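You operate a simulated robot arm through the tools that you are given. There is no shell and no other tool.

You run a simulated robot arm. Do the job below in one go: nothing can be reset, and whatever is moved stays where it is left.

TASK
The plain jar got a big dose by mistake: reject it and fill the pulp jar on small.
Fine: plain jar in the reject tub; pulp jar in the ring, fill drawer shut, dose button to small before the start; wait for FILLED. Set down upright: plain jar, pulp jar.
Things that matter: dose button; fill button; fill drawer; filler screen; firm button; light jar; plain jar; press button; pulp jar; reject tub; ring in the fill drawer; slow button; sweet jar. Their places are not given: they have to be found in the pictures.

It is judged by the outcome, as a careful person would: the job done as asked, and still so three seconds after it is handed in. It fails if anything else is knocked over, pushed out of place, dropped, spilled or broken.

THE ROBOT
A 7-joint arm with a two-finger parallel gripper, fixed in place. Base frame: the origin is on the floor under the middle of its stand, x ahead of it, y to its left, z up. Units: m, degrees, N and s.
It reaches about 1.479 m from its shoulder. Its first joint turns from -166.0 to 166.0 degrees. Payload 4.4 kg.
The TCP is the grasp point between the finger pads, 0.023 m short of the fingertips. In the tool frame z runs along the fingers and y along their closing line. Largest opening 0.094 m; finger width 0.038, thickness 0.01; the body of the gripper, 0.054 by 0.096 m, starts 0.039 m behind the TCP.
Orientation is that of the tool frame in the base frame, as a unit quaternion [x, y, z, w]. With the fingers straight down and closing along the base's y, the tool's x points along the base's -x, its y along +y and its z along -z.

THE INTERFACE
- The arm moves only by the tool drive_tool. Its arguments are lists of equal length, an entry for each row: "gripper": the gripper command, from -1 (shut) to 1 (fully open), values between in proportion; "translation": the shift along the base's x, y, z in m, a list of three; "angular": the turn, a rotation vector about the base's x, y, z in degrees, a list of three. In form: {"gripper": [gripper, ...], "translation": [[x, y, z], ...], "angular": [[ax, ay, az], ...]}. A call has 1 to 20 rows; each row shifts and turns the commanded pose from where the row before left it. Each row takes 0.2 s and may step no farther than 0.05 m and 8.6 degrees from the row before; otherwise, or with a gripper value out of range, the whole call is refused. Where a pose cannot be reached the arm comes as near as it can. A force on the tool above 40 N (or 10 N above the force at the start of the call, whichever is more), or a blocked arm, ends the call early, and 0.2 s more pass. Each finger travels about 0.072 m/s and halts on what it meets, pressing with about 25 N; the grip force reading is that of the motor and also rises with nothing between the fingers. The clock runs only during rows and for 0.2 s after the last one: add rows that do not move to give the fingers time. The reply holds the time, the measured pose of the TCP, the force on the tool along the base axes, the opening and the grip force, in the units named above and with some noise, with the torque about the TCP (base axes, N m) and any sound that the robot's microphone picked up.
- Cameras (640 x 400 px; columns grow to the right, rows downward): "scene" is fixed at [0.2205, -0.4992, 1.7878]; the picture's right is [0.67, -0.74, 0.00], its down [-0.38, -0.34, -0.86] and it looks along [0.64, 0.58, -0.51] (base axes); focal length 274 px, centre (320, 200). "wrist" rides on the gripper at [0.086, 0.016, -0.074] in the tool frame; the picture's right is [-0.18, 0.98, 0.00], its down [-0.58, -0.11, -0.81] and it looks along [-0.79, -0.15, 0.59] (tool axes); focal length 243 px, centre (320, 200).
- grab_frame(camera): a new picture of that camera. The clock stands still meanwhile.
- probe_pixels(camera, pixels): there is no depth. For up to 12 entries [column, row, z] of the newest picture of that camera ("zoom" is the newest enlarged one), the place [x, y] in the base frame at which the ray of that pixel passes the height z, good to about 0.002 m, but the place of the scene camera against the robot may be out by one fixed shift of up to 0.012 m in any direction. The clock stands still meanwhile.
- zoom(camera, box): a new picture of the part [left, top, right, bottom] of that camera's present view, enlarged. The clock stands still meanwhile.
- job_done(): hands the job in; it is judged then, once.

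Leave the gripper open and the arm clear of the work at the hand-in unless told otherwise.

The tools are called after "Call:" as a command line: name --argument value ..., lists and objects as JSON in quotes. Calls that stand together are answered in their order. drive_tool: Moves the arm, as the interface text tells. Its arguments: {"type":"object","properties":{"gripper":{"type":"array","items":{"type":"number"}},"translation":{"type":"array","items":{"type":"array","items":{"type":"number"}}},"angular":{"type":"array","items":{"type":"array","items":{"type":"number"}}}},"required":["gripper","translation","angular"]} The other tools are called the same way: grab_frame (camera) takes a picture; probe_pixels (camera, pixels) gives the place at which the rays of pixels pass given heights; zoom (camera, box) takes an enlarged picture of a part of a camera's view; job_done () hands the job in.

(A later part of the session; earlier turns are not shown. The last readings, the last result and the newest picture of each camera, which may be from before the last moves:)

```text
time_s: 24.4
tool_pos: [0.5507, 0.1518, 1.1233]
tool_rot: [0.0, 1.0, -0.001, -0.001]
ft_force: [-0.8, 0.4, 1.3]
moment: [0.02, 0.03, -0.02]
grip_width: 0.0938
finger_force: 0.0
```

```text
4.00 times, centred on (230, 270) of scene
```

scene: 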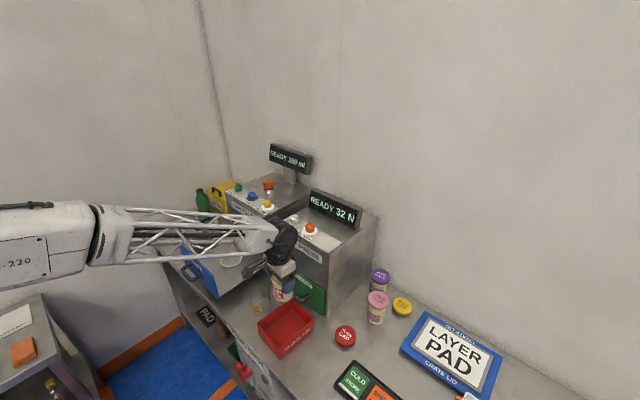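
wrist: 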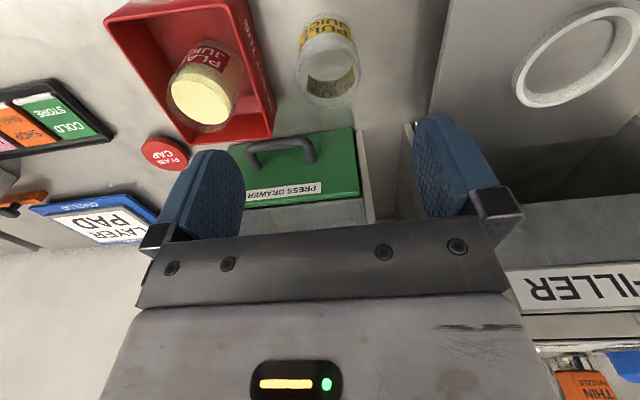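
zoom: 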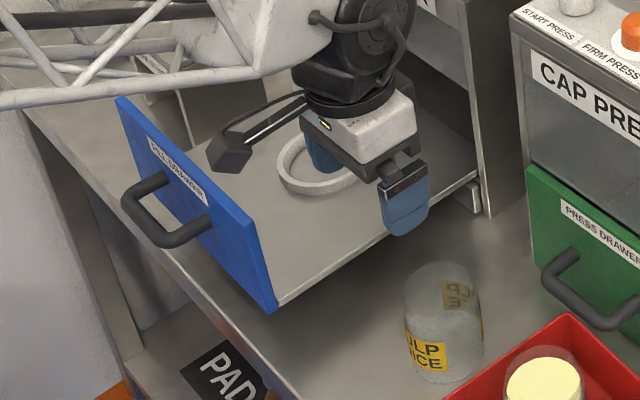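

The pulp jar centre comes out at (0.592, 0.153), rim about 0.944. I'll move over it and descend partway to TCP z 0.985, fingertips just above the rim, to verify.

Call:
drive_tool --gripper '[1, 1, 1, 1, 1, 1, 1]' --translation '[[0.0205, 0.0007, -0.01], [0.0205, 0.0005, -0.02], [0, 0, -0.035], [0, 0, -0.035], [0, 0, -0.025], [0, 0, -0.013], [0, 0, 0]]' --angular '[[0, 0, 0], [0, 0, 0], [0, 0, 0], [0, 0, 0], [0, 0, 0], [0, 0, 0], [0, 0, 0]]'

Call:
grab_frame --camera "wrist"

Call:
zoom --camera "wrist" --box '[240, 30, 400, 180]'

```text
time_s: 26.0
tool_pos: [0.59, 0.1514, 0.9847]
tool_rot: [0.001, 1.0, 0.0, 0.0]
ft_force: [0.3, 0.7, -0.3]
moment: [-0.02, 0.01, 0.02]
grip_width: 0.0939
finger_force: 0.1
```

```text
taken
```

wrist: 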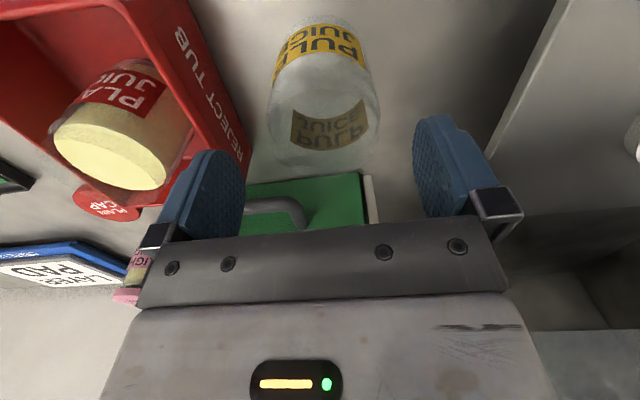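

```text
2.67 times, centred on (320, 105) of wrist
```

zoom: 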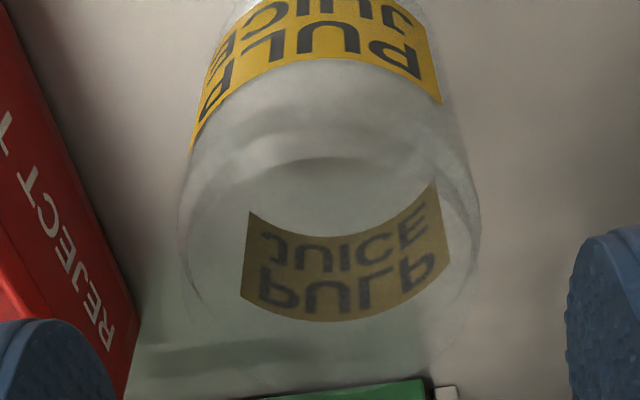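

The jar is nearly centred, about 2 mm further +y. I'll shift and descend to TCP z of about 0.918.

Call:
drive_tool --gripper '[1, 1, 1, 1, 1]' --translation '[[0.001, 0.002, -0.018], [0, 0, -0.02], [0, 0, -0.018], [0, 0, -0.01], [0, 0, 0]]' --angular '[[0, 0, 0], [0, 0, 0], [0, 0, 0], [0, 0, 0], [0, 0, 0]]'

Call:
grab_frame --camera "wrist"

Call:
zoom --camera "scene" --box '[210, 240, 330, 330]'

```text
time_s: 27.2
tool_pos: [0.5882, 0.1546, 0.9181]
tool_rot: [-0.001, 1.0, 0.0, -0.001]
ft_force: [0.7, -0.4, -0.9]
moment: [0.01, 0.0, -0.01]
grip_width: 0.0939
finger_force: 0.0
```

```text
taken
```

wrist: 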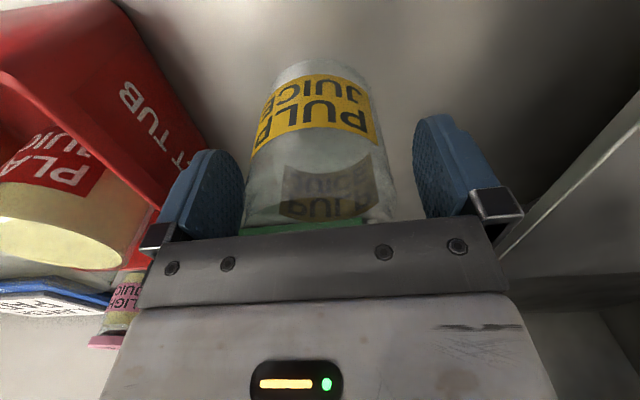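

```text
4.44 times, centred on (270, 285) of scene
```

zoom: 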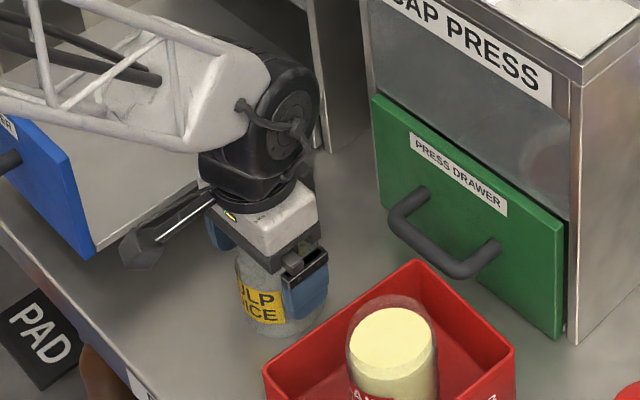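

Before closing I'll check the fore-aft centring more closely.

Call:
zoom --camera "wrist" --box '[220, 40, 420, 240]'

Call:
probe_pixels --camera "wrist" --pixels '[[321, 60, 0.85], [321, 60, 0.86], [246, 215, 0.94], [394, 210, 0.94]]'

```text
2.00 times, centred on (320, 140) of wrist
```

zoom: 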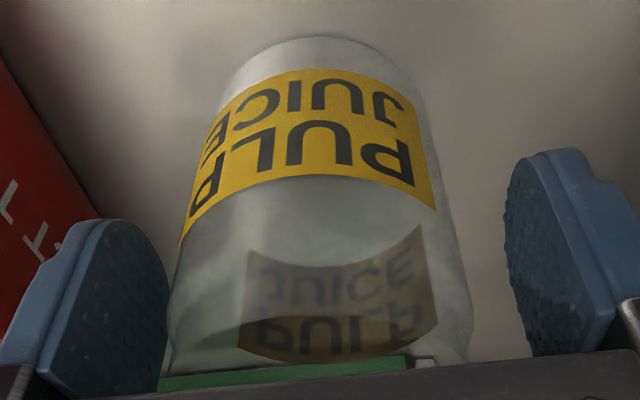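

```text
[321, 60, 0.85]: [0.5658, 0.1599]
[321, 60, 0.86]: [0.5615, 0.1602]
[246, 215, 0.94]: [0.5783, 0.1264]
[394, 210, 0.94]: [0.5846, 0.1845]
```

The base edge indicates the jar centre at x of about 0.597, some 7 mm further out. I'll shift +x to centre, then close.

Call:
drive_tool --gripper '[1, 1, -1, -1, -1, -1, -1]' --translation '[[0.006, 0.001, 0], [0, 0, 0], [0, 0, 0], [0, 0, 0], [0, 0, 0], [0, 0, 0], [0, 0, 0]]' --angular '[[0, 0, 0], [0, 0, 0], [0, 0, 0], [0, 0, 0], [0, 0, 0], [0, 0, 0], [0, 0, 0]]'

Call:
grab_frame --camera "wrist"

```text
time_s: 28.8
tool_pos: [0.595, 0.1555, 0.9176]
tool_rot: [0.0, 1.0, 0.0, 0.0]
ft_force: [0.3, 0.5, 0.5]
moment: [0.01, -0.01, -0.01]
grip_width: 0.0663
finger_force: 24.5
```

```text
taken
```

wrist: 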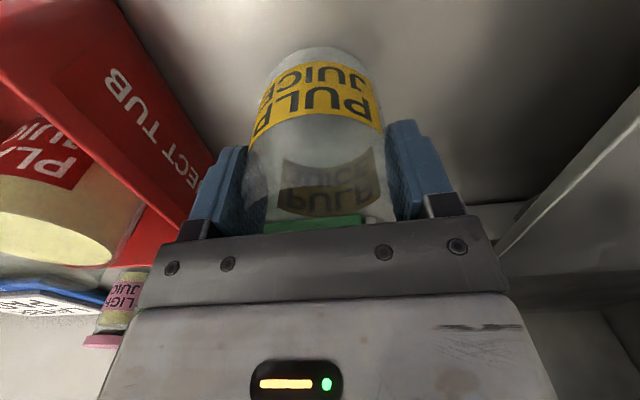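

Held at 0.0663 m, with the same geometry as the plain jar had. I'll lift straight up, then carry over to the ring.

Call:
drive_tool --gripper '[-1, -1, -1, -1, -1, -1, -1, -1, -1, -1]' --translation '[[0, 0, 0.006], [0, 0, 0.015], [0, 0, 0.025], [0, 0, 0.03], [0, 0, 0.03], [0, 0, 0.03], [0, 0, 0.03], [0, 0, 0.025], [0, 0, 0.012], [0, 0, 0]]' --angular '[[0, 0, 0], [0, 0, 0], [0, 0, 0], [0, 0, 0], [0, 0, 0], [0, 0, 0], [0, 0, 0], [0, 0, 0], [0, 0, 0], [0, 0, 0]]'

Call:
drive_tool --gripper '[-1, -1, -1, -1, -1, -1, -1, -1, -1, -1, -1]' --translation '[[0.002, 0.01, 0], [0.004, 0.025, 0], [0.005, 0.035, 0], [0.005, 0.035, 0], [0.005, 0.035, 0], [0.005, 0.035, 0], [0.004, 0.035, 0], [0.003, 0.025, 0], [0.002, 0.015, 0], [0, 0.005, 0], [0, 0, 0]]' --angular '[[0, 0, 0], [0, 0, 0], [0, 0, 0], [0, 0, 0], [0, 0, 0], [0, 0, 0], [0, 0, 0], [0, 0, 0], [0, 0, 0], [0, 0, 0], [0, 0, 0]]'

Call:
grab_frame --camera "wrist"

Call:
zoom --camera "wrist" --box '[216, 0, 424, 130]'

Call:
grab_frame --camera "scene"

```text
time_s: 31.0
tool_pos: [0.5968, 0.1558, 1.1221]
tool_rot: [-0.001, 1.0, 0.001, 0.0]
ft_force: [0.3, 0.4, 0.2]
moment: [0.0, 0.01, 0.02]
grip_width: 0.0663
finger_force: 25.1
```

```text
time_s: 33.4
tool_pos: [0.6314, 0.4108, 1.1221]
tool_rot: [0.0, 1.0, 0.0, -0.001]
ft_force: [-0.6, 0.1, 0.3]
moment: [-0.02, 0.0, 0.01]
grip_width: 0.0662
finger_force: 25.5
```

```text
taken
```

wrist: 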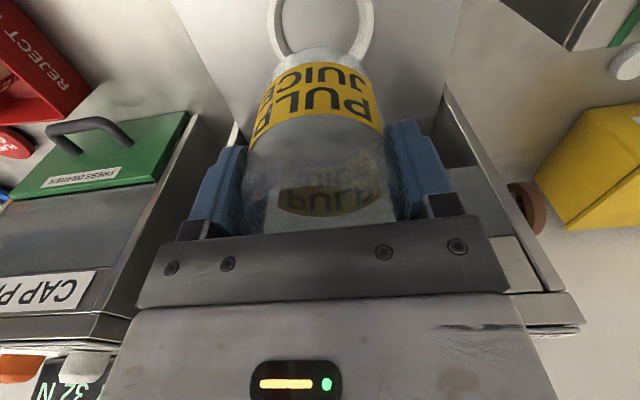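

```text
3.08 times, centred on (320, 65) of wrist
```

zoom: 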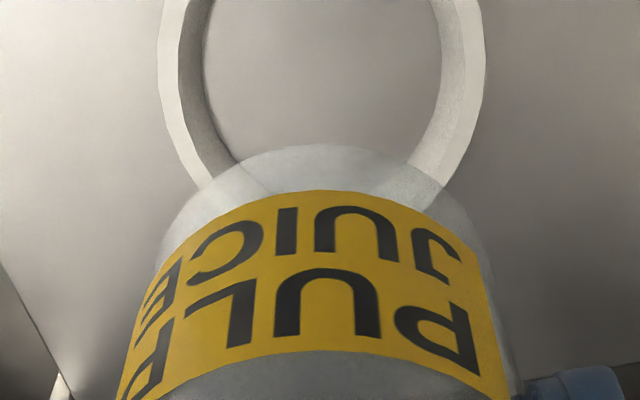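

```text
taken
```

scene: 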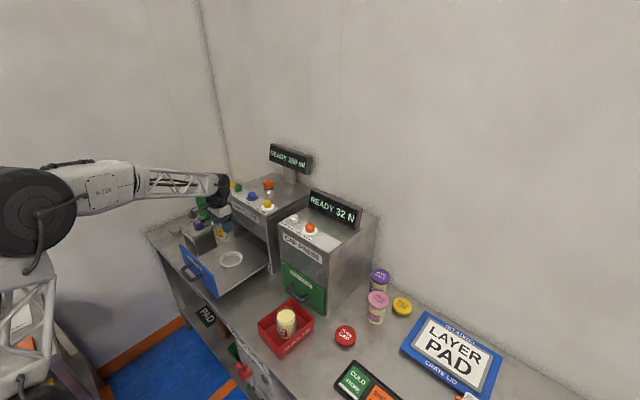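

The view matches the plain jar's hover picture almost exactly, with the ring in the same place. I'll lower to about 1 cm above where the plain jar was gripped.

Call:
drive_tool --gripper '[-1, -1, -1, -1, -1, -1, -1, -1]' --translation '[[-0.0005, 0, -0.01], [0, 0, -0.02], [0, 0, -0.025], [0, 0, -0.025], [0, 0, -0.02], [0, 0, -0.015], [0, 0, -0.008], [0, 0, 0]]' --angular '[[0, 0, 0], [0, 0, 0], [0, 0, 0], [0, 0, 0], [0, 0, 0], [0, 0, 0], [0, 0, 0], [0, 0, 0]]'

Call:
grab_frame --camera "wrist"

Call:
zoom --camera "scene" --box '[170, 190, 290, 265]'

```text
time_s: 35.2
tool_pos: [0.6299, 0.41, 0.998]
tool_rot: [0.0, 1.0, 0.0, -0.001]
ft_force: [0.3, -0.6, -1.2]
moment: [0.03, 0.01, 0.04]
grip_width: 0.0662
finger_force: 25.0
```

```text
taken
```

wrist: 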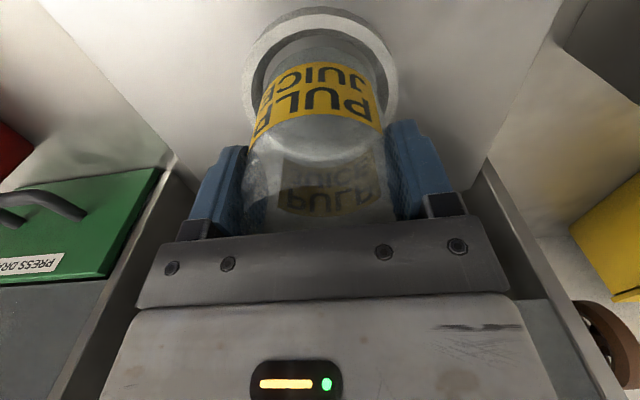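

```text
5.33 times, centred on (230, 228) of scene
```

zoom: 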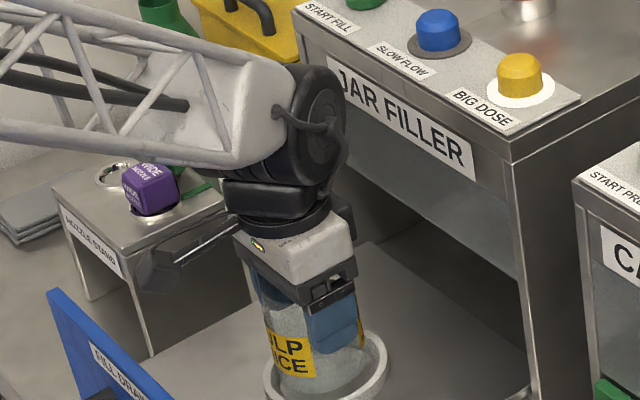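

The jar is entering the ring, centred, with no force. I'll go down in 2 to 3 mm steps, watching for contact.

Call:
drive_tool --gripper '[-1, -1, -1]' --translation '[[0, 0, -0.003], [0, 0, -0.003], [0, 0, 0]]' --angular '[[0, 0, 0], [0, 0, 0], [0, 0, 0]]'

```text
time_s: 36.0
tool_pos: [0.6307, 0.4105, 0.9938]
tool_rot: [0.0, 1.0, 0.0, 0.0]
ft_force: [0.8, -0.1, -0.2]
moment: [0.01, 0.03, 0.03]
grip_width: 0.0662
finger_force: 24.6
```

Call:
drive_tool --gripper '[-1, -1, -1]' --translation '[[0, 0, -0.002], [0, 0, -0.002], [0, 0, 0]]' --angular '[[0, 0, 0], [0, 0, 0], [0, 0, 0]]'

```text
time_s: 36.8
tool_pos: [0.6315, 0.41, 0.9889]
tool_rot: [0.0, 1.0, 0.0, 0.001]
ft_force: [-0.9, -0.4, -0.8]
moment: [-0.01, -0.01, -0.02]
grip_width: 0.0664
finger_force: 25.0
```

No contact yet at z 0.989. I'll continue in 1.5 mm steps.

Call:
drive_tool --gripper '[-1, -1, -1]' --translation '[[0, 0, -0.0015], [0, 0, -0.0015], [0, 0, 0]]' --angular '[[0, 0, 0], [0, 0, 0], [0, 0, 0]]'

```text
time_s: 37.6
tool_pos: [0.6311, 0.4102, 0.9859]
tool_rot: [-0.001, 1.0, 0.0, 0.0]
ft_force: [1.0, 0.4, 1.0]
moment: [0.03, 0.01, -0.01]
grip_width: 0.0661
finger_force: 25.1
```

Call:
drive_tool --gripper '[-1, -1, -1]' --translation '[[0, 0, -0.0015], [0, 0, 0], [0, 0, 0]]' --angular '[[0, 0, 0], [0, 0, 0], [0, 0, 0]]'

Call:
zoom --camera "scene" --box '[190, 220, 270, 270]'

```text
time_s: 38.4
tool_pos: [0.6303, 0.4101, 0.9851]
tool_rot: [0.0, 1.0, 0.0, 0.001]
ft_force: [1.1, 4.6, 15.9]
moment: [0.24, -0.09, 0.02]
grip_width: 0.0663
finger_force: 24.8
```

```text
8.00 times, centred on (230, 245) of scene
```

zoom: 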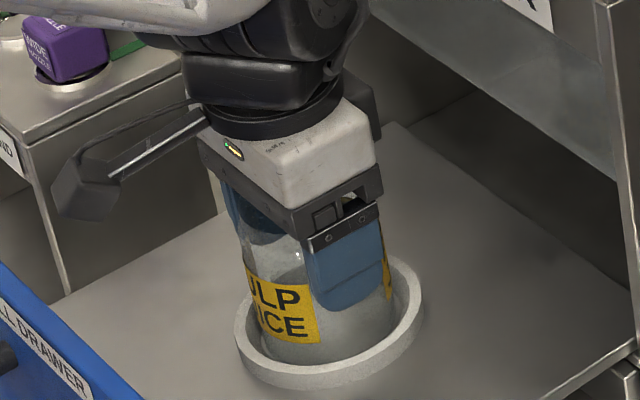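

Contact at +15.9 N: the jar sits on the drawer floor inside the ring. I'll ease up 1 mm and open gently.

Call:
drive_tool --gripper '[-1, -1, 0.42, 0.5, 0.65, 0.85, 1, 1]' --translation '[[0, 0, 0.001], [0, 0, 0], [0, 0, 0], [0, 0, 0], [0, 0, 0], [0, 0, 0], [0, 0, 0], [0, 0, 0]]' --angular '[[0, 0, 0], [0, 0, 0], [0, 0, 0], [0, 0, 0], [0, 0, 0], [0, 0, 0], [0, 0, 0], [0, 0, 0]]'

Call:
grab_frame --camera "wrist"

Call:
zoom --camera "scene" --box '[190, 220, 270, 270]'

```text
time_s: 40.2
tool_pos: [0.6314, 0.41, 0.9854]
tool_rot: [-0.001, 1.0, 0.0, -0.001]
ft_force: [-0.3, -0.3, -0.7]
moment: [0.01, 0.0, 0.02]
grip_width: 0.0938
finger_force: 0.0
```

```text
taken
```

wrist: 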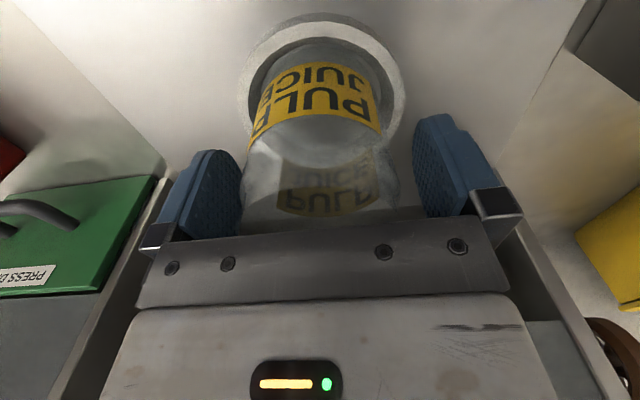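

```text
8.00 times, centred on (230, 245) of scene
```

zoom: 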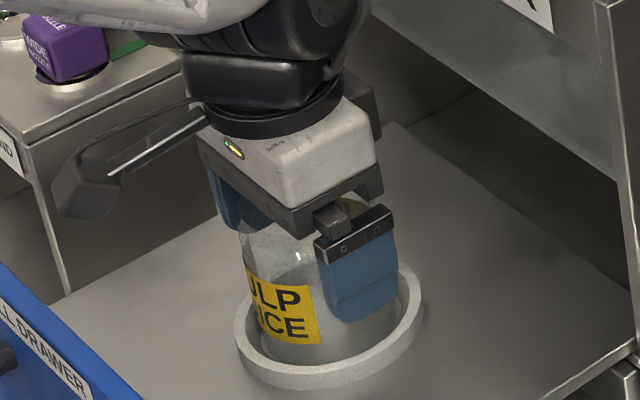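

Released and standing upright in the ring. I'll retreat straight up.

Call:
drive_tool --gripper '[1, 1, 1, 1, 1, 1, 1, 1, 1]' --translation '[[0, 0, 0.008], [0, 0, 0.015], [0, 0, 0.025], [0, 0, 0.03], [0, 0, 0.04], [0, 0, 0.045], [0, 0, 0.045], [0, 0, 0.04], [0, 0, 0]]' --angular '[[0, 0, 0], [0, 0, 0], [0, 0, 0], [0, 0, 0], [0, 0, 0], [0, 0, 0], [0, 0, 0], [0, 0, 0], [0, 0, 0]]'

Call:
grab_frame --camera "wrist"

Call:
zoom --camera "scene" --box '[150, 200, 310, 300]'

```text
time_s: 42.2
tool_pos: [0.6325, 0.4113, 1.2338]
tool_rot: [0.0, 1.0, 0.0, 0.0]
ft_force: [-0.9, 0.5, 0.8]
moment: [0.02, 0.02, -0.04]
grip_width: 0.0942
finger_force: 0.0
```

```text
taken
```

wrist: 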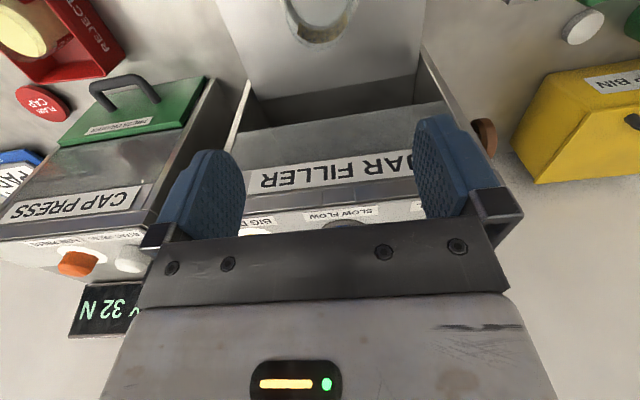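

```text
4.00 times, centred on (230, 250) of scene
```

zoom: 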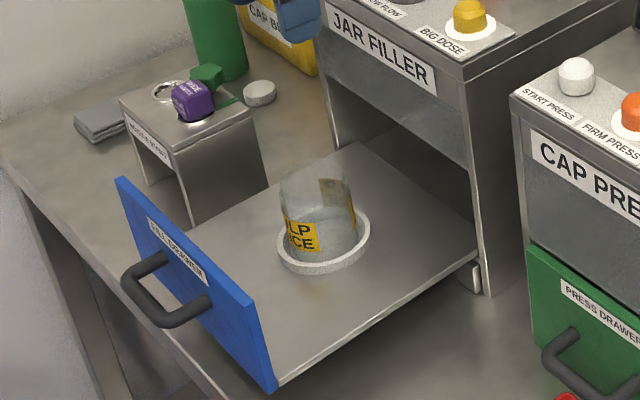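

The pulp jar stands in the ring. Next I'll shut the drawer, and first I need to see the blue panel's front and handle, so I'll back off to x of about 0.40 at this height.

Call:
drive_tool --gripper '[1, 1, 1, 1, 1, 1, 1, 1]' --translation '[[-0.02, 0, 0], [-0.04, 0, 0], [-0.045, 0, 0], [-0.045, 0, 0], [-0.04, 0, 0], [-0.03, 0, 0], [-0.015, 0, 0], [0, 0, 0]]' --angular '[[0, 0, 0], [0, 0, 0], [0, 0, 0], [0, 0, 0], [0, 0, 0], [0, 0, 0], [0, 0, 0], [0, 0, 0]]'

Call:
grab_frame --camera "wrist"

Call:
grab_frame --camera "scene"

```text
time_s: 44.0
tool_pos: [0.3968, 0.4097, 1.2337]
tool_rot: [0.0, 1.0, 0.0, 0.0]
ft_force: [-0.1, -0.3, 0.1]
moment: [-0.01, 0.01, 0.02]
grip_width: 0.094
finger_force: 0.0
```

```text
taken
```

wrist: 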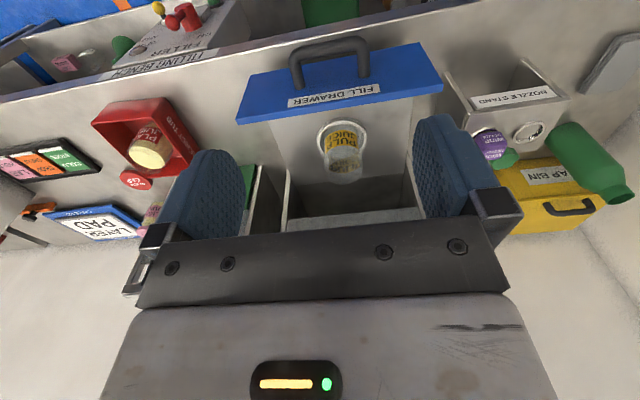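

```text
taken
```

scene: 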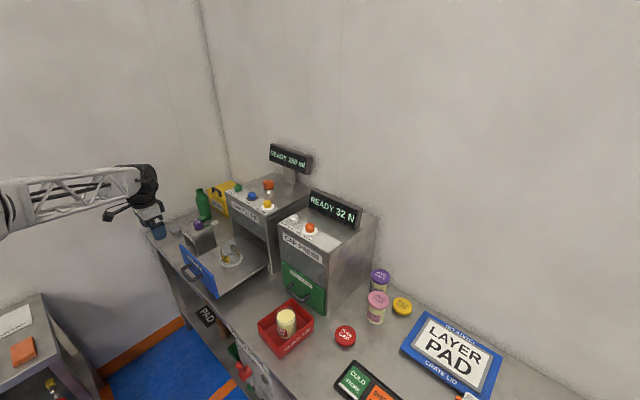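

Call:
zoom --camera "wrist" --box '[220, 20, 460, 170]'

Call:
probe_pixels --camera "wrist" --pixels '[[239, 122, 1.03], [442, 87, 1.03], [239, 122, 1.02], [442, 87, 1.02], [330, 45, 0.96], [330, 45, 0.98], [293, 90, 0.96], [368, 78, 0.96]]'

Call:
zoom --camera "scene" --box '[165, 230, 245, 300]'

```text
2.67 times, centred on (340, 95) of wrist
```

zoom: 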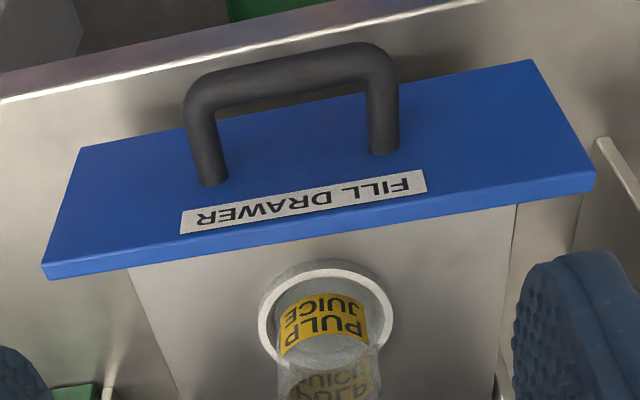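

```text
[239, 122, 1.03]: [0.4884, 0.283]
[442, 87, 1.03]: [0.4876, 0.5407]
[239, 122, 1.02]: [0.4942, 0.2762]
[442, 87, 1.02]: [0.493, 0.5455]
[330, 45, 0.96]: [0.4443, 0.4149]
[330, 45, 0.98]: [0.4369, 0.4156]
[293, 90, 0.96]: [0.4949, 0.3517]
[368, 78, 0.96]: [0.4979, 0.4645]
```

```text
5.71 times, centred on (205, 265) of scene
```

zoom: 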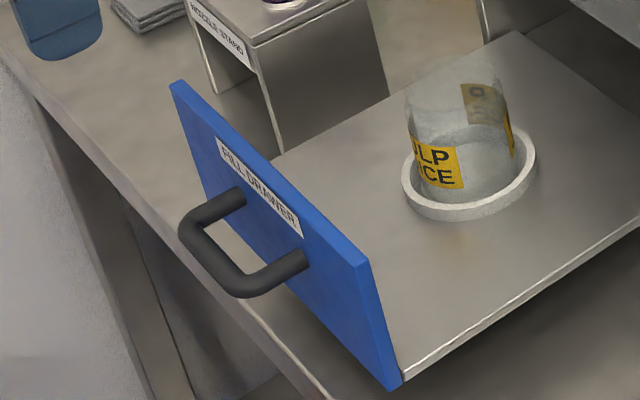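

The panel front is near x 0.483, top near z 1.025, y 0.28 to 0.54, and the handle lies below z of about 0.975. I'll close the fingers and tilt them 25° forward so the tips lead and the gripper body stays clear of the machine face, then come down to z 1.014 in front of the panel, above the handle.

Call:
drive_tool --gripper '[-1, -1, -1, -1, -1, -1, -1]' --translation '[[0, 0, 0], [0, 0, 0], [0, 0, 0], [0, 0, 0], [0, 0, 0], [0, 0, 0], [0, 0, 0]]' --angular '[[0, -5, 0], [0, -5, 0], [0, -5, 0], [0, -5, 0], [0, -5, 0], [0, 0, 0], [0, 0, 0]]'

Call:
grab_frame --camera "wrist"

```text
time_s: 45.6
tool_pos: [0.3959, 0.4097, 1.233]
tool_rot: [0.0, 0.976, 0.0, 0.216]
ft_force: [-1.0, -0.2, -0.2]
moment: [-0.01, 0.0, 0.02]
grip_width: 0.0
finger_force: 25.4
```

```text
taken
```

wrist: 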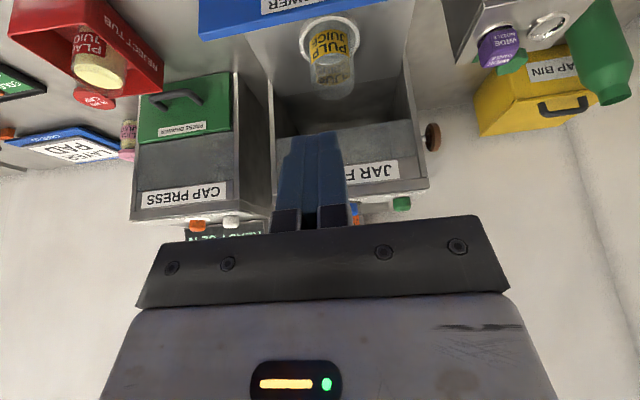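

The tilt is right. I'll descend in front of the panel.

Call:
drive_tool --gripper '[-1, -1, -1, -1, -1, -1, -1, -1]' --translation '[[0.004, 0.001, -0.03], [0.004, 0.001, -0.04], [0.004, 0, -0.04], [0.004, 0, -0.04], [0.004, 0, -0.035], [0.004, 0, -0.022], [0, 0, -0.012], [0, 0, 0]]' --angular '[[0, 0, 0], [0, 0, 0], [0, 0, 0], [0, 0, 0], [0, 0, 0], [0, 0, 0], [0, 0, 0], [0, 0, 0]]'

Call:
grab_frame --camera "wrist"

Call:
zoom --camera "scene" --box '[150, 200, 270, 300]'

```text
time_s: 47.4
tool_pos: [0.4191, 0.4104, 1.0151]
tool_rot: [0.0, 0.976, 0.0, 0.217]
ft_force: [0.8, 0.0, 0.0]
moment: [-0.03, 0.0, 0.04]
grip_width: 0.0
finger_force: 25.3
```

```text
taken
```

wrist: 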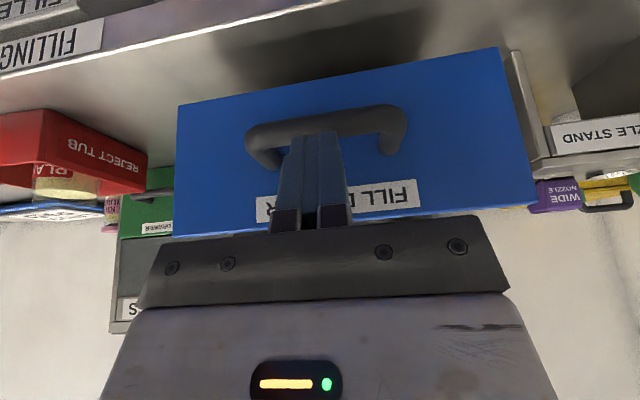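

```text
4.00 times, centred on (210, 250) of scene
```

zoom: 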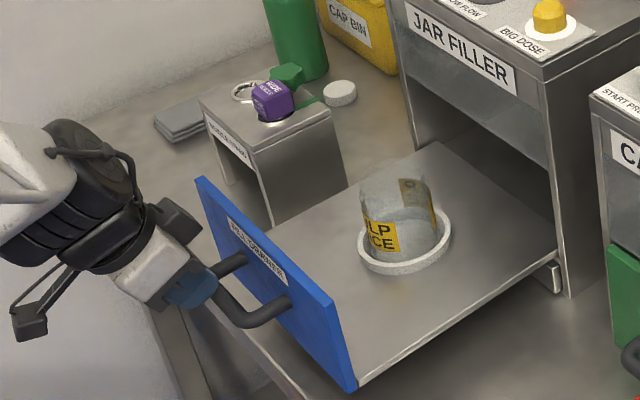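

The fingertips are above the handle and in front of the panel. I'll advance slowly to contact.

Call:
drive_tool --gripper '[-1, -1, -1, -1, -1, -1]' --translation '[[0.008, 0, 0], [0.008, 0, 0], [0.008, 0, 0], [0.006, 0, 0], [0.005, 0, 0], [0.005, 0, 0]]' --angular '[[0, 0, 0], [0, 0, 0], [0, 0, 0], [0, 0, 0], [0, 0, 0], [0, 0, 0]]'

Call:
zoom --camera "scene" --box '[150, 200, 270, 300]'

```text
time_s: 48.8
tool_pos: [0.4593, 0.4116, 1.0135]
tool_rot: [0.0, 0.976, 0.001, 0.217]
ft_force: [-1.3, 0.3, -0.8]
moment: [0.0, 0.04, 0.02]
grip_width: 0.0
finger_force: 25.0
```

```text
4.00 times, centred on (210, 250) of scene
```

zoom: 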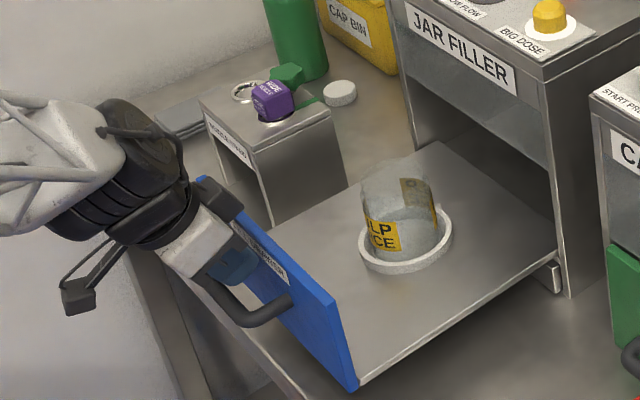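

About at contact. I'll continue gently.

Call:
drive_tool --gripper '[-1, -1, -1, -1, -1, -1]' --translation '[[0.005, 0, 0], [0.005, 0, 0], [0.006, 0, 0], [0.006, 0, 0], [0.006, 0, 0], [0.006, 0, 0]]' --angular '[[0, 0, 0], [0, 0, 0], [0, 0, 0], [0, 0, 0], [0, 0, 0], [0, 0, 0]]'

Call:
zoom --camera "scene" --box '[150, 200, 270, 300]'

```text
time_s: 50.2
tool_pos: [0.4944, 0.412, 1.0151]
tool_rot: [-0.001, 0.976, 0.0, 0.216]
ft_force: [-0.4, -1.1, 0.5]
moment: [0.03, 0.07, 0.01]
grip_width: 0.0
finger_force: 24.5
```

```text
4.00 times, centred on (210, 250) of scene
```

zoom: 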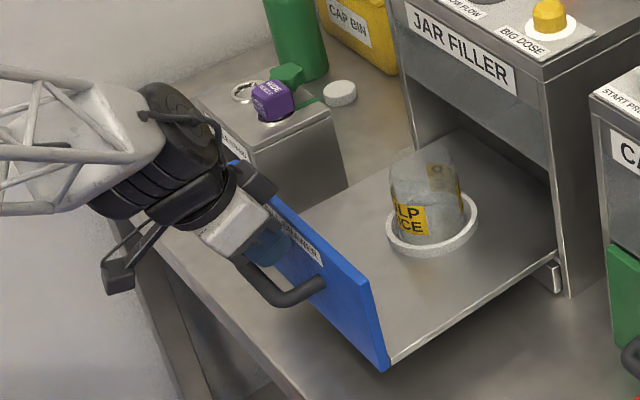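

The drawer slides easily and the jar rides along in the ring. I'll keep pushing at the same steady pace.

Call:
drive_tool --gripper '[-1, -1, -1, -1, -1, -1, -1, -1, -1, -1, -1, -1, -1, -1]' --translation '[[0.006, 0, 0], [0.008, 0, 0], [0.01, 0, 0], [0.01, 0, 0], [0.01, 0, 0], [0.01, 0, 0], [0.01, 0, 0], [0.01, 0, 0], [0.01, 0, 0], [0.01, 0, 0], [0.01, 0, 0], [0.01, 0, 0], [0.008, 0, 0], [0.006, 0, 0]]' --angular '[[0, 0, 0], [0, 0, 0], [0, 0, 0], [0, 0, 0], [0, 0, 0], [0, 0, 0], [0, 0, 0], [0, 0, 0], [0, 0, 0], [0, 0, 0], [0, 0, 0], [0, 0, 0], [0, 0, 0], [0, 0, 0]]'

Call:
zoom --camera "scene" --box '[170, 180, 310, 300]'

Call:
grab_frame --camera "wrist"

```text
time_s: 53.2
tool_pos: [0.623, 0.4118, 1.0143]
tool_rot: [0.0, 0.976, 0.0, 0.216]
ft_force: [0.6, 0.8, 0.1]
moment: [0.02, -0.01, 0.02]
grip_width: 0.0
finger_force: 24.6
```

```text
3.33 times, centred on (240, 240) of scene
```

zoom: 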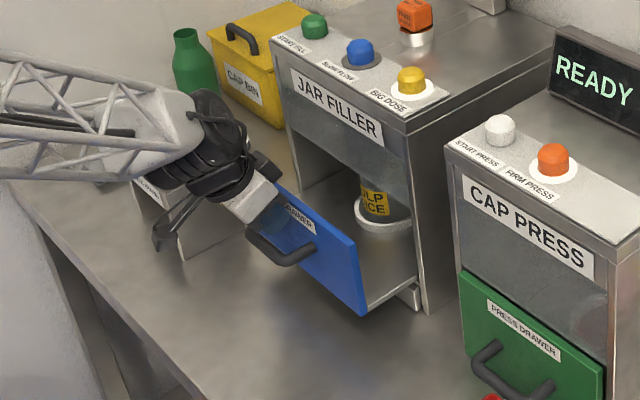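

```text
taken
```

wrist: 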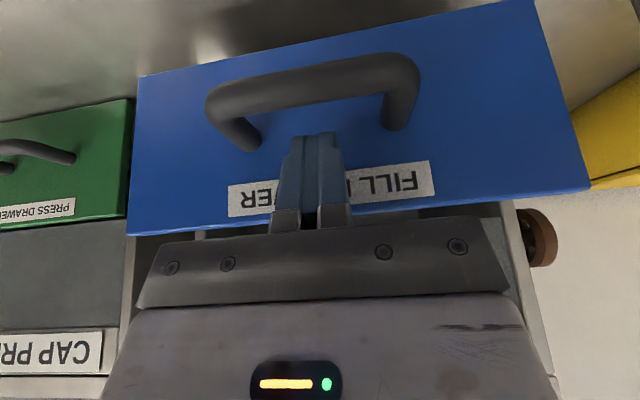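

The jar passed under the filler front safely. The remaining gap looks like several centimetres, so I'll continue slowly.

Call:
drive_tool --gripper '[-1, -1, -1, -1, -1, -1, -1]' --translation '[[0.006, 0, 0], [0.007, 0, 0], [0.007, 0, 0], [0.007, 0, 0], [0.007, 0, 0], [0.006, 0, 0], [0.005, 0, 0]]' --angular '[[0, 0, 0], [0, 0, 0], [0, 0, 0], [0, 0, 0], [0, 0, 0], [0, 0, 0], [0, 0, 0]]'

Call:
zoom --camera "scene" --box '[190, 190, 310, 290]'

Call:
grab_frame --camera "wrist"

```text
time_s: 54.8
tool_pos: [0.6674, 0.4122, 1.0145]
tool_rot: [0.0, 0.976, 0.0, 0.217]
ft_force: [-0.5, -0.1, 1.3]
moment: [0.02, 0.0, 0.02]
grip_width: 0.0001
finger_force: 25.3
```

```text
4.00 times, centred on (250, 240) of scene
```

zoom: 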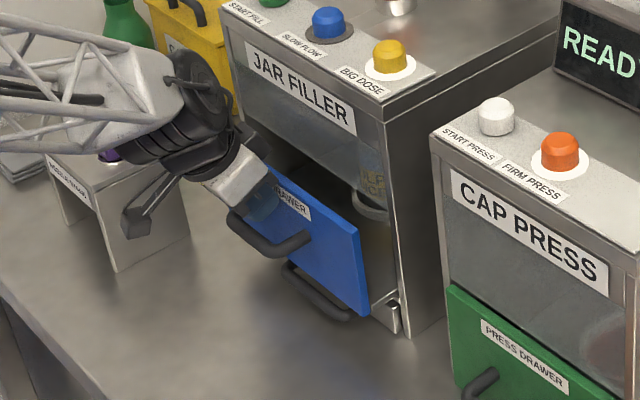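

```text
taken
```

wrist: 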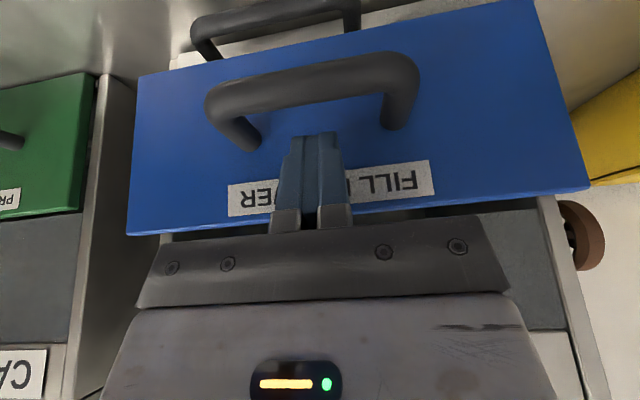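

A second dark handle shape shows below the blue panel at scene zoom (315,290). I'll look closer before pushing further.

Call:
zoom --camera "scene" --box '[230, 230, 310, 290]'

Call:
zoom --camera "wrist" --box '[100, 0, 420, 200]'

```text
6.67 times, centred on (270, 260) of scene
```

zoom: 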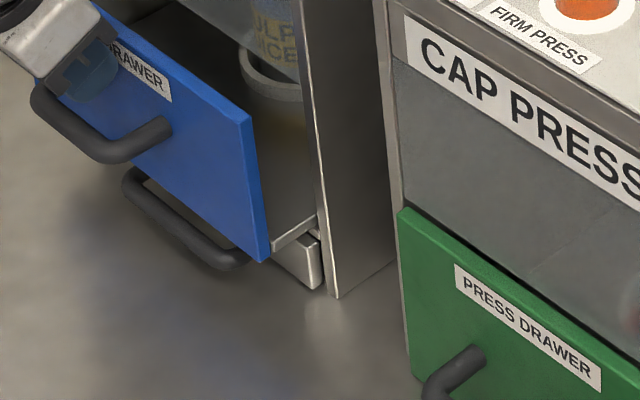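

```text
2.00 times, centred on (260, 100) of wrist
```

zoom: 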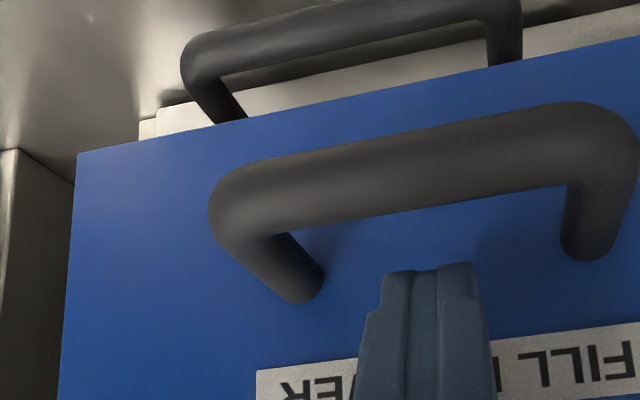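

It's a separate low tray with its own handle, under the fill drawer. The blue panel passes above it and the force is about zero. I'll continue slowly.

Call:
drive_tool --gripper '[-1, -1, -1, -1, -1]' --translation '[[0.005, 0, 0], [0.006, 0, 0], [0.006, 0, 0], [0.005, 0, 0], [0.004, 0, 0]]' --angular '[[0, 0, 0], [0, 0, 0], [0, 0, 0], [0, 0, 0], [0, 0, 0]]'

Call:
zoom --camera "scene" --box '[190, 190, 310, 290]'

Call:
grab_frame --camera "wrist"

```text
time_s: 56.0
tool_pos: [0.6932, 0.4115, 1.0151]
tool_rot: [-0.002, 0.976, 0.0, 0.216]
ft_force: [0.1, -0.3, 0.2]
moment: [0.0, 0.05, 0.0]
grip_width: 0.0001
finger_force: 25.1
```

```text
4.00 times, centred on (250, 240) of scene
```

zoom: 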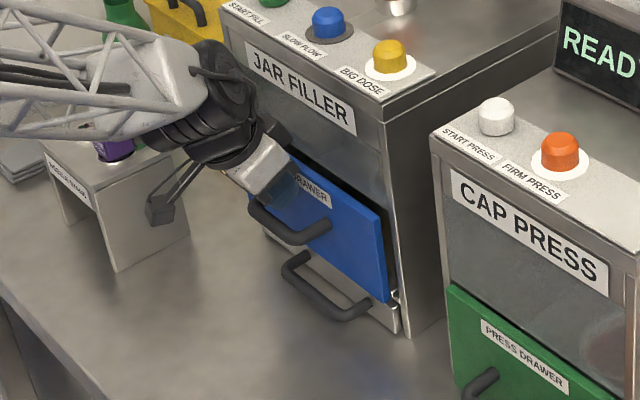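

```text
taken
```

wrist: 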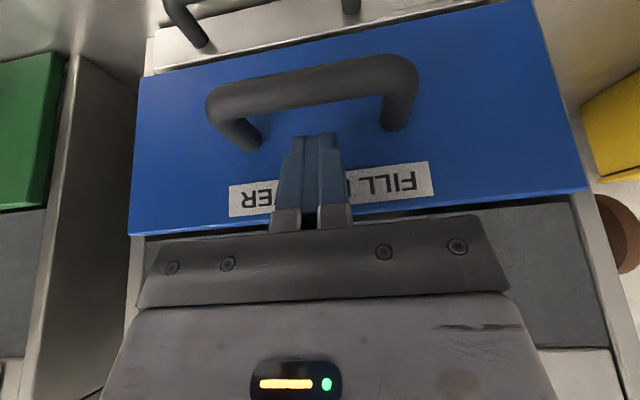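

Nearly shut, about 1 to 2 cm left. I'll use 3 mm steps, watching for the stop.

Call:
drive_tool --gripper '[-1, -1, -1, -1]' --translation '[[0.003, 0, 0], [0.003, 0, 0], [0.003, 0, 0], [0, 0, 0]]' --angular '[[0, 0, 0], [0, 0, 0], [0, 0, 0], [0, 0, 0]]'

Call:
zoom --camera "scene" --box '[230, 220, 310, 280]'

```text
time_s: 57.0
tool_pos: [0.7027, 0.4121, 1.0142]
tool_rot: [-0.001, 0.976, 0.001, 0.217]
ft_force: [-0.2, 1.0, -0.9]
moment: [0.01, 0.02, 0.0]
grip_width: 0.0001
finger_force: 25.3
```

```text
6.67 times, centred on (270, 250) of scene
```

zoom: 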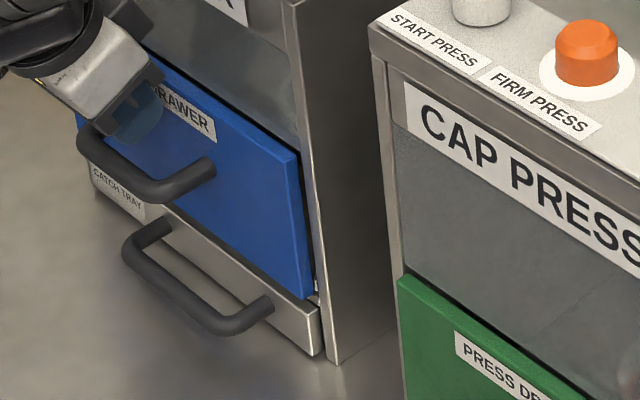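

Call:
drive_tool --gripper '[-1, -1, -1, -1]' --translation '[[0.002, 0, 0], [0.002, 0, 0], [0.002, 0, 0], [0, 0, 0]]' --angular '[[0, 0, 0], [0, 0, 0], [0, 0, 0], [0, 0, 0]]'

Call:
zoom --camera "scene" --box '[230, 220, 310, 280]'

```text
time_s: 57.5
tool_pos: [0.7029, 0.4131, 1.0142]
tool_rot: [0.0, 0.977, 0.0, 0.214]
ft_force: [-15.9, 0.9, 4.3]
moment: [0.07, 0.06, 0.02]
grip_width: 0.0
finger_force: 24.8
stopped in row 2: the force on the tool passed its limit at 50 N (the readings are from after the stop); the commanded pose is now the measured one
```

```text
6.67 times, centred on (270, 250) of scene
```

zoom: 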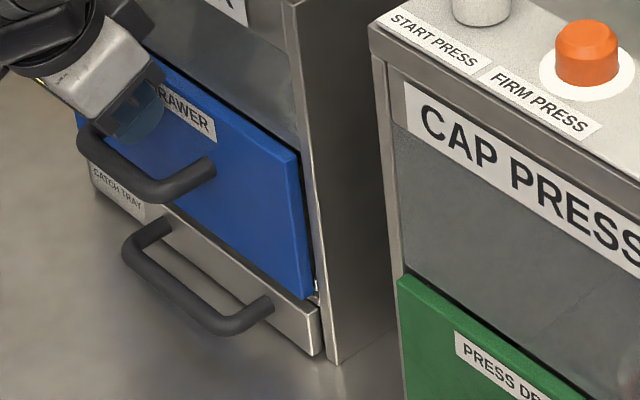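

The push stopped hard, which should be the drawer's end stop. I'll back the arm away and check that it is fully shut and still shows the jar upright.

Call:
drive_tool --gripper '[-1, -1, -1, -1, -1, -1, -1, -1]' --translation '[[-0.01, 0, 0], [-0.03, 0, 0.005], [-0.03, 0, 0.02], [-0.03, 0, 0.04], [-0.02, 0, 0.045], [0, 0, 0.045], [0, 0, 0.045], [0, 0, 0]]' --angular '[[0, 0, 0], [0, 0, 0], [0, 0, 0], [0, 0, 0], [0, 0, 0], [0, 0, 0], [0, 0, 0], [0, 0, 0]]'

Call:
grab_frame --camera "wrist"

Call:
zoom --camera "scene" --box '[210, 190, 330, 290]'

Call:
grab_frame --camera "scene"

```text
time_s: 59.3
tool_pos: [0.5843, 0.4111, 1.2159]
tool_rot: [-0.001, 0.976, 0.0, 0.216]
ft_force: [0.9, -0.6, -0.2]
moment: [0.01, -0.02, 0.05]
grip_width: 0.0
finger_force: 24.6
```

```text
taken
```

wrist: 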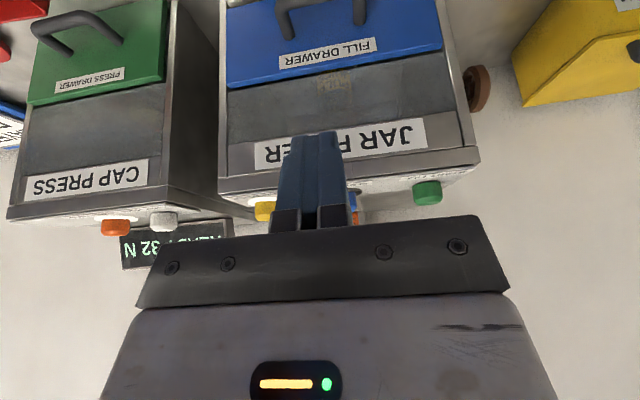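

```text
4.00 times, centred on (270, 240) of scene
```

zoom: 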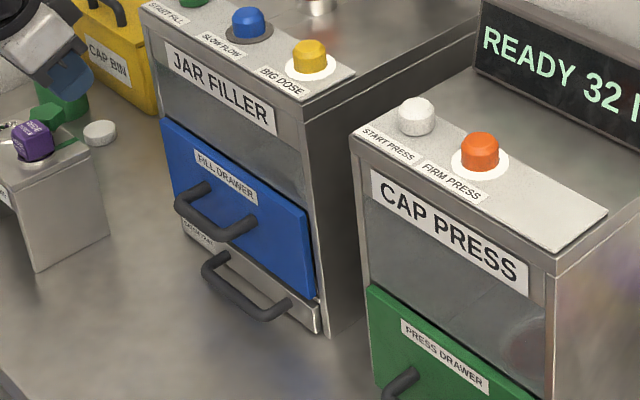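

```text
taken
```

scene: 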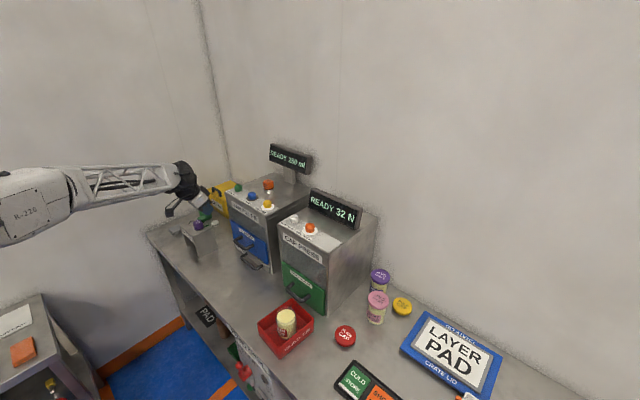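

Call:
zoom --camera "wrist" --box '[0, 0, 500, 240]'

Call:
zoom --camera "wrist" --box '[210, 30, 480, 200]'

Call:
zoom --camera "scene" --box '[225, 215, 325, 290]'

```text
1.28 times, centred on (250, 120) of wrist
```

zoom: 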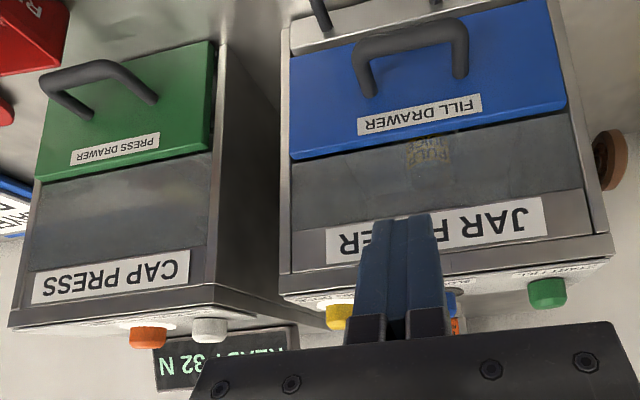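

```text
2.35 times, centred on (345, 115) of wrist
```

zoom: 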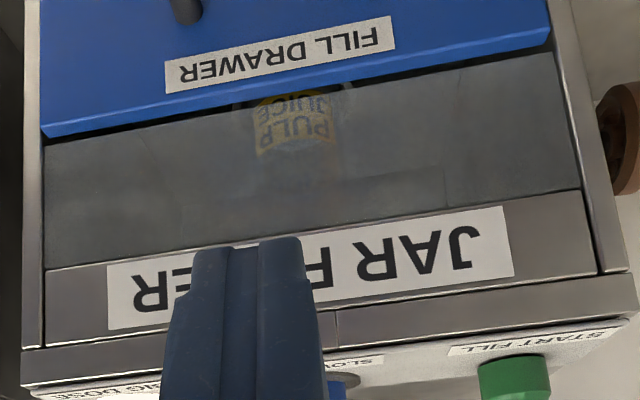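

```text
5.33 times, centred on (275, 252) of scene
```

zoom: 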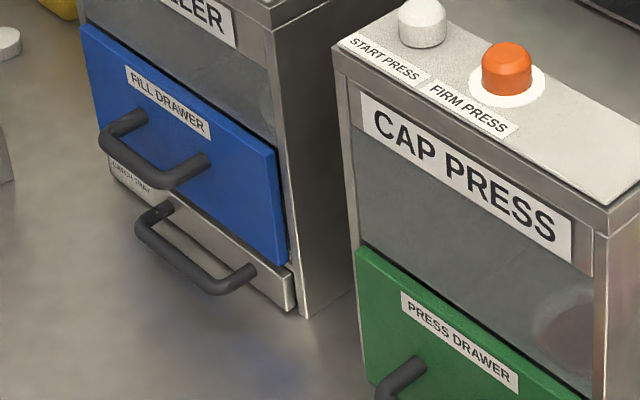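

The pulp jar is visible behind the window. To judge whether "shut" matches the press drawer's shut state, I'll compare the side edges of both panels.

Call:
zoom --camera "scene" --box '[255, 230, 295, 275]'

Call:
zoom --camera "scene" --box '[300, 270, 340, 320]'

Call:
zoom --camera "wrist" --box '[20, 0, 250, 140]'

```text
8.89 times, centred on (275, 252) of scene
```

zoom: 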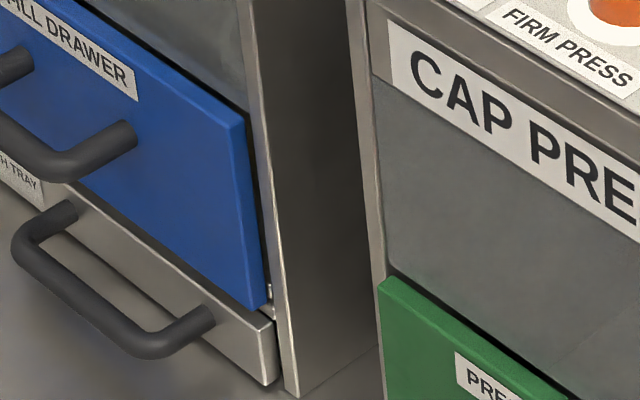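

```text
8.00 times, centred on (320, 295) of scene
```

zoom: 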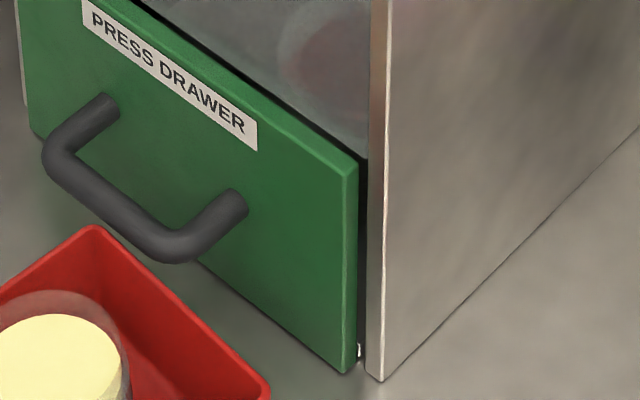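

```text
2.78 times, centred on (135, 70) of wrist
```

zoom: 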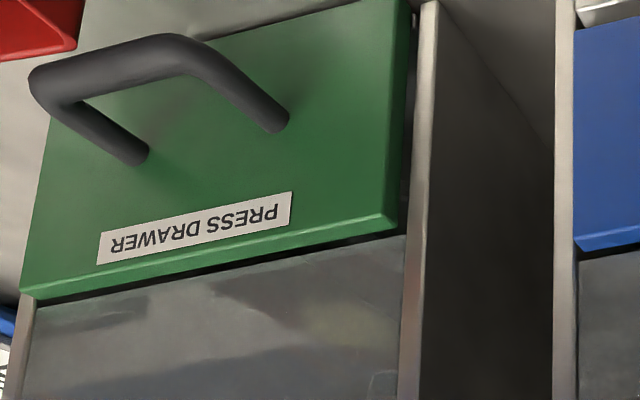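

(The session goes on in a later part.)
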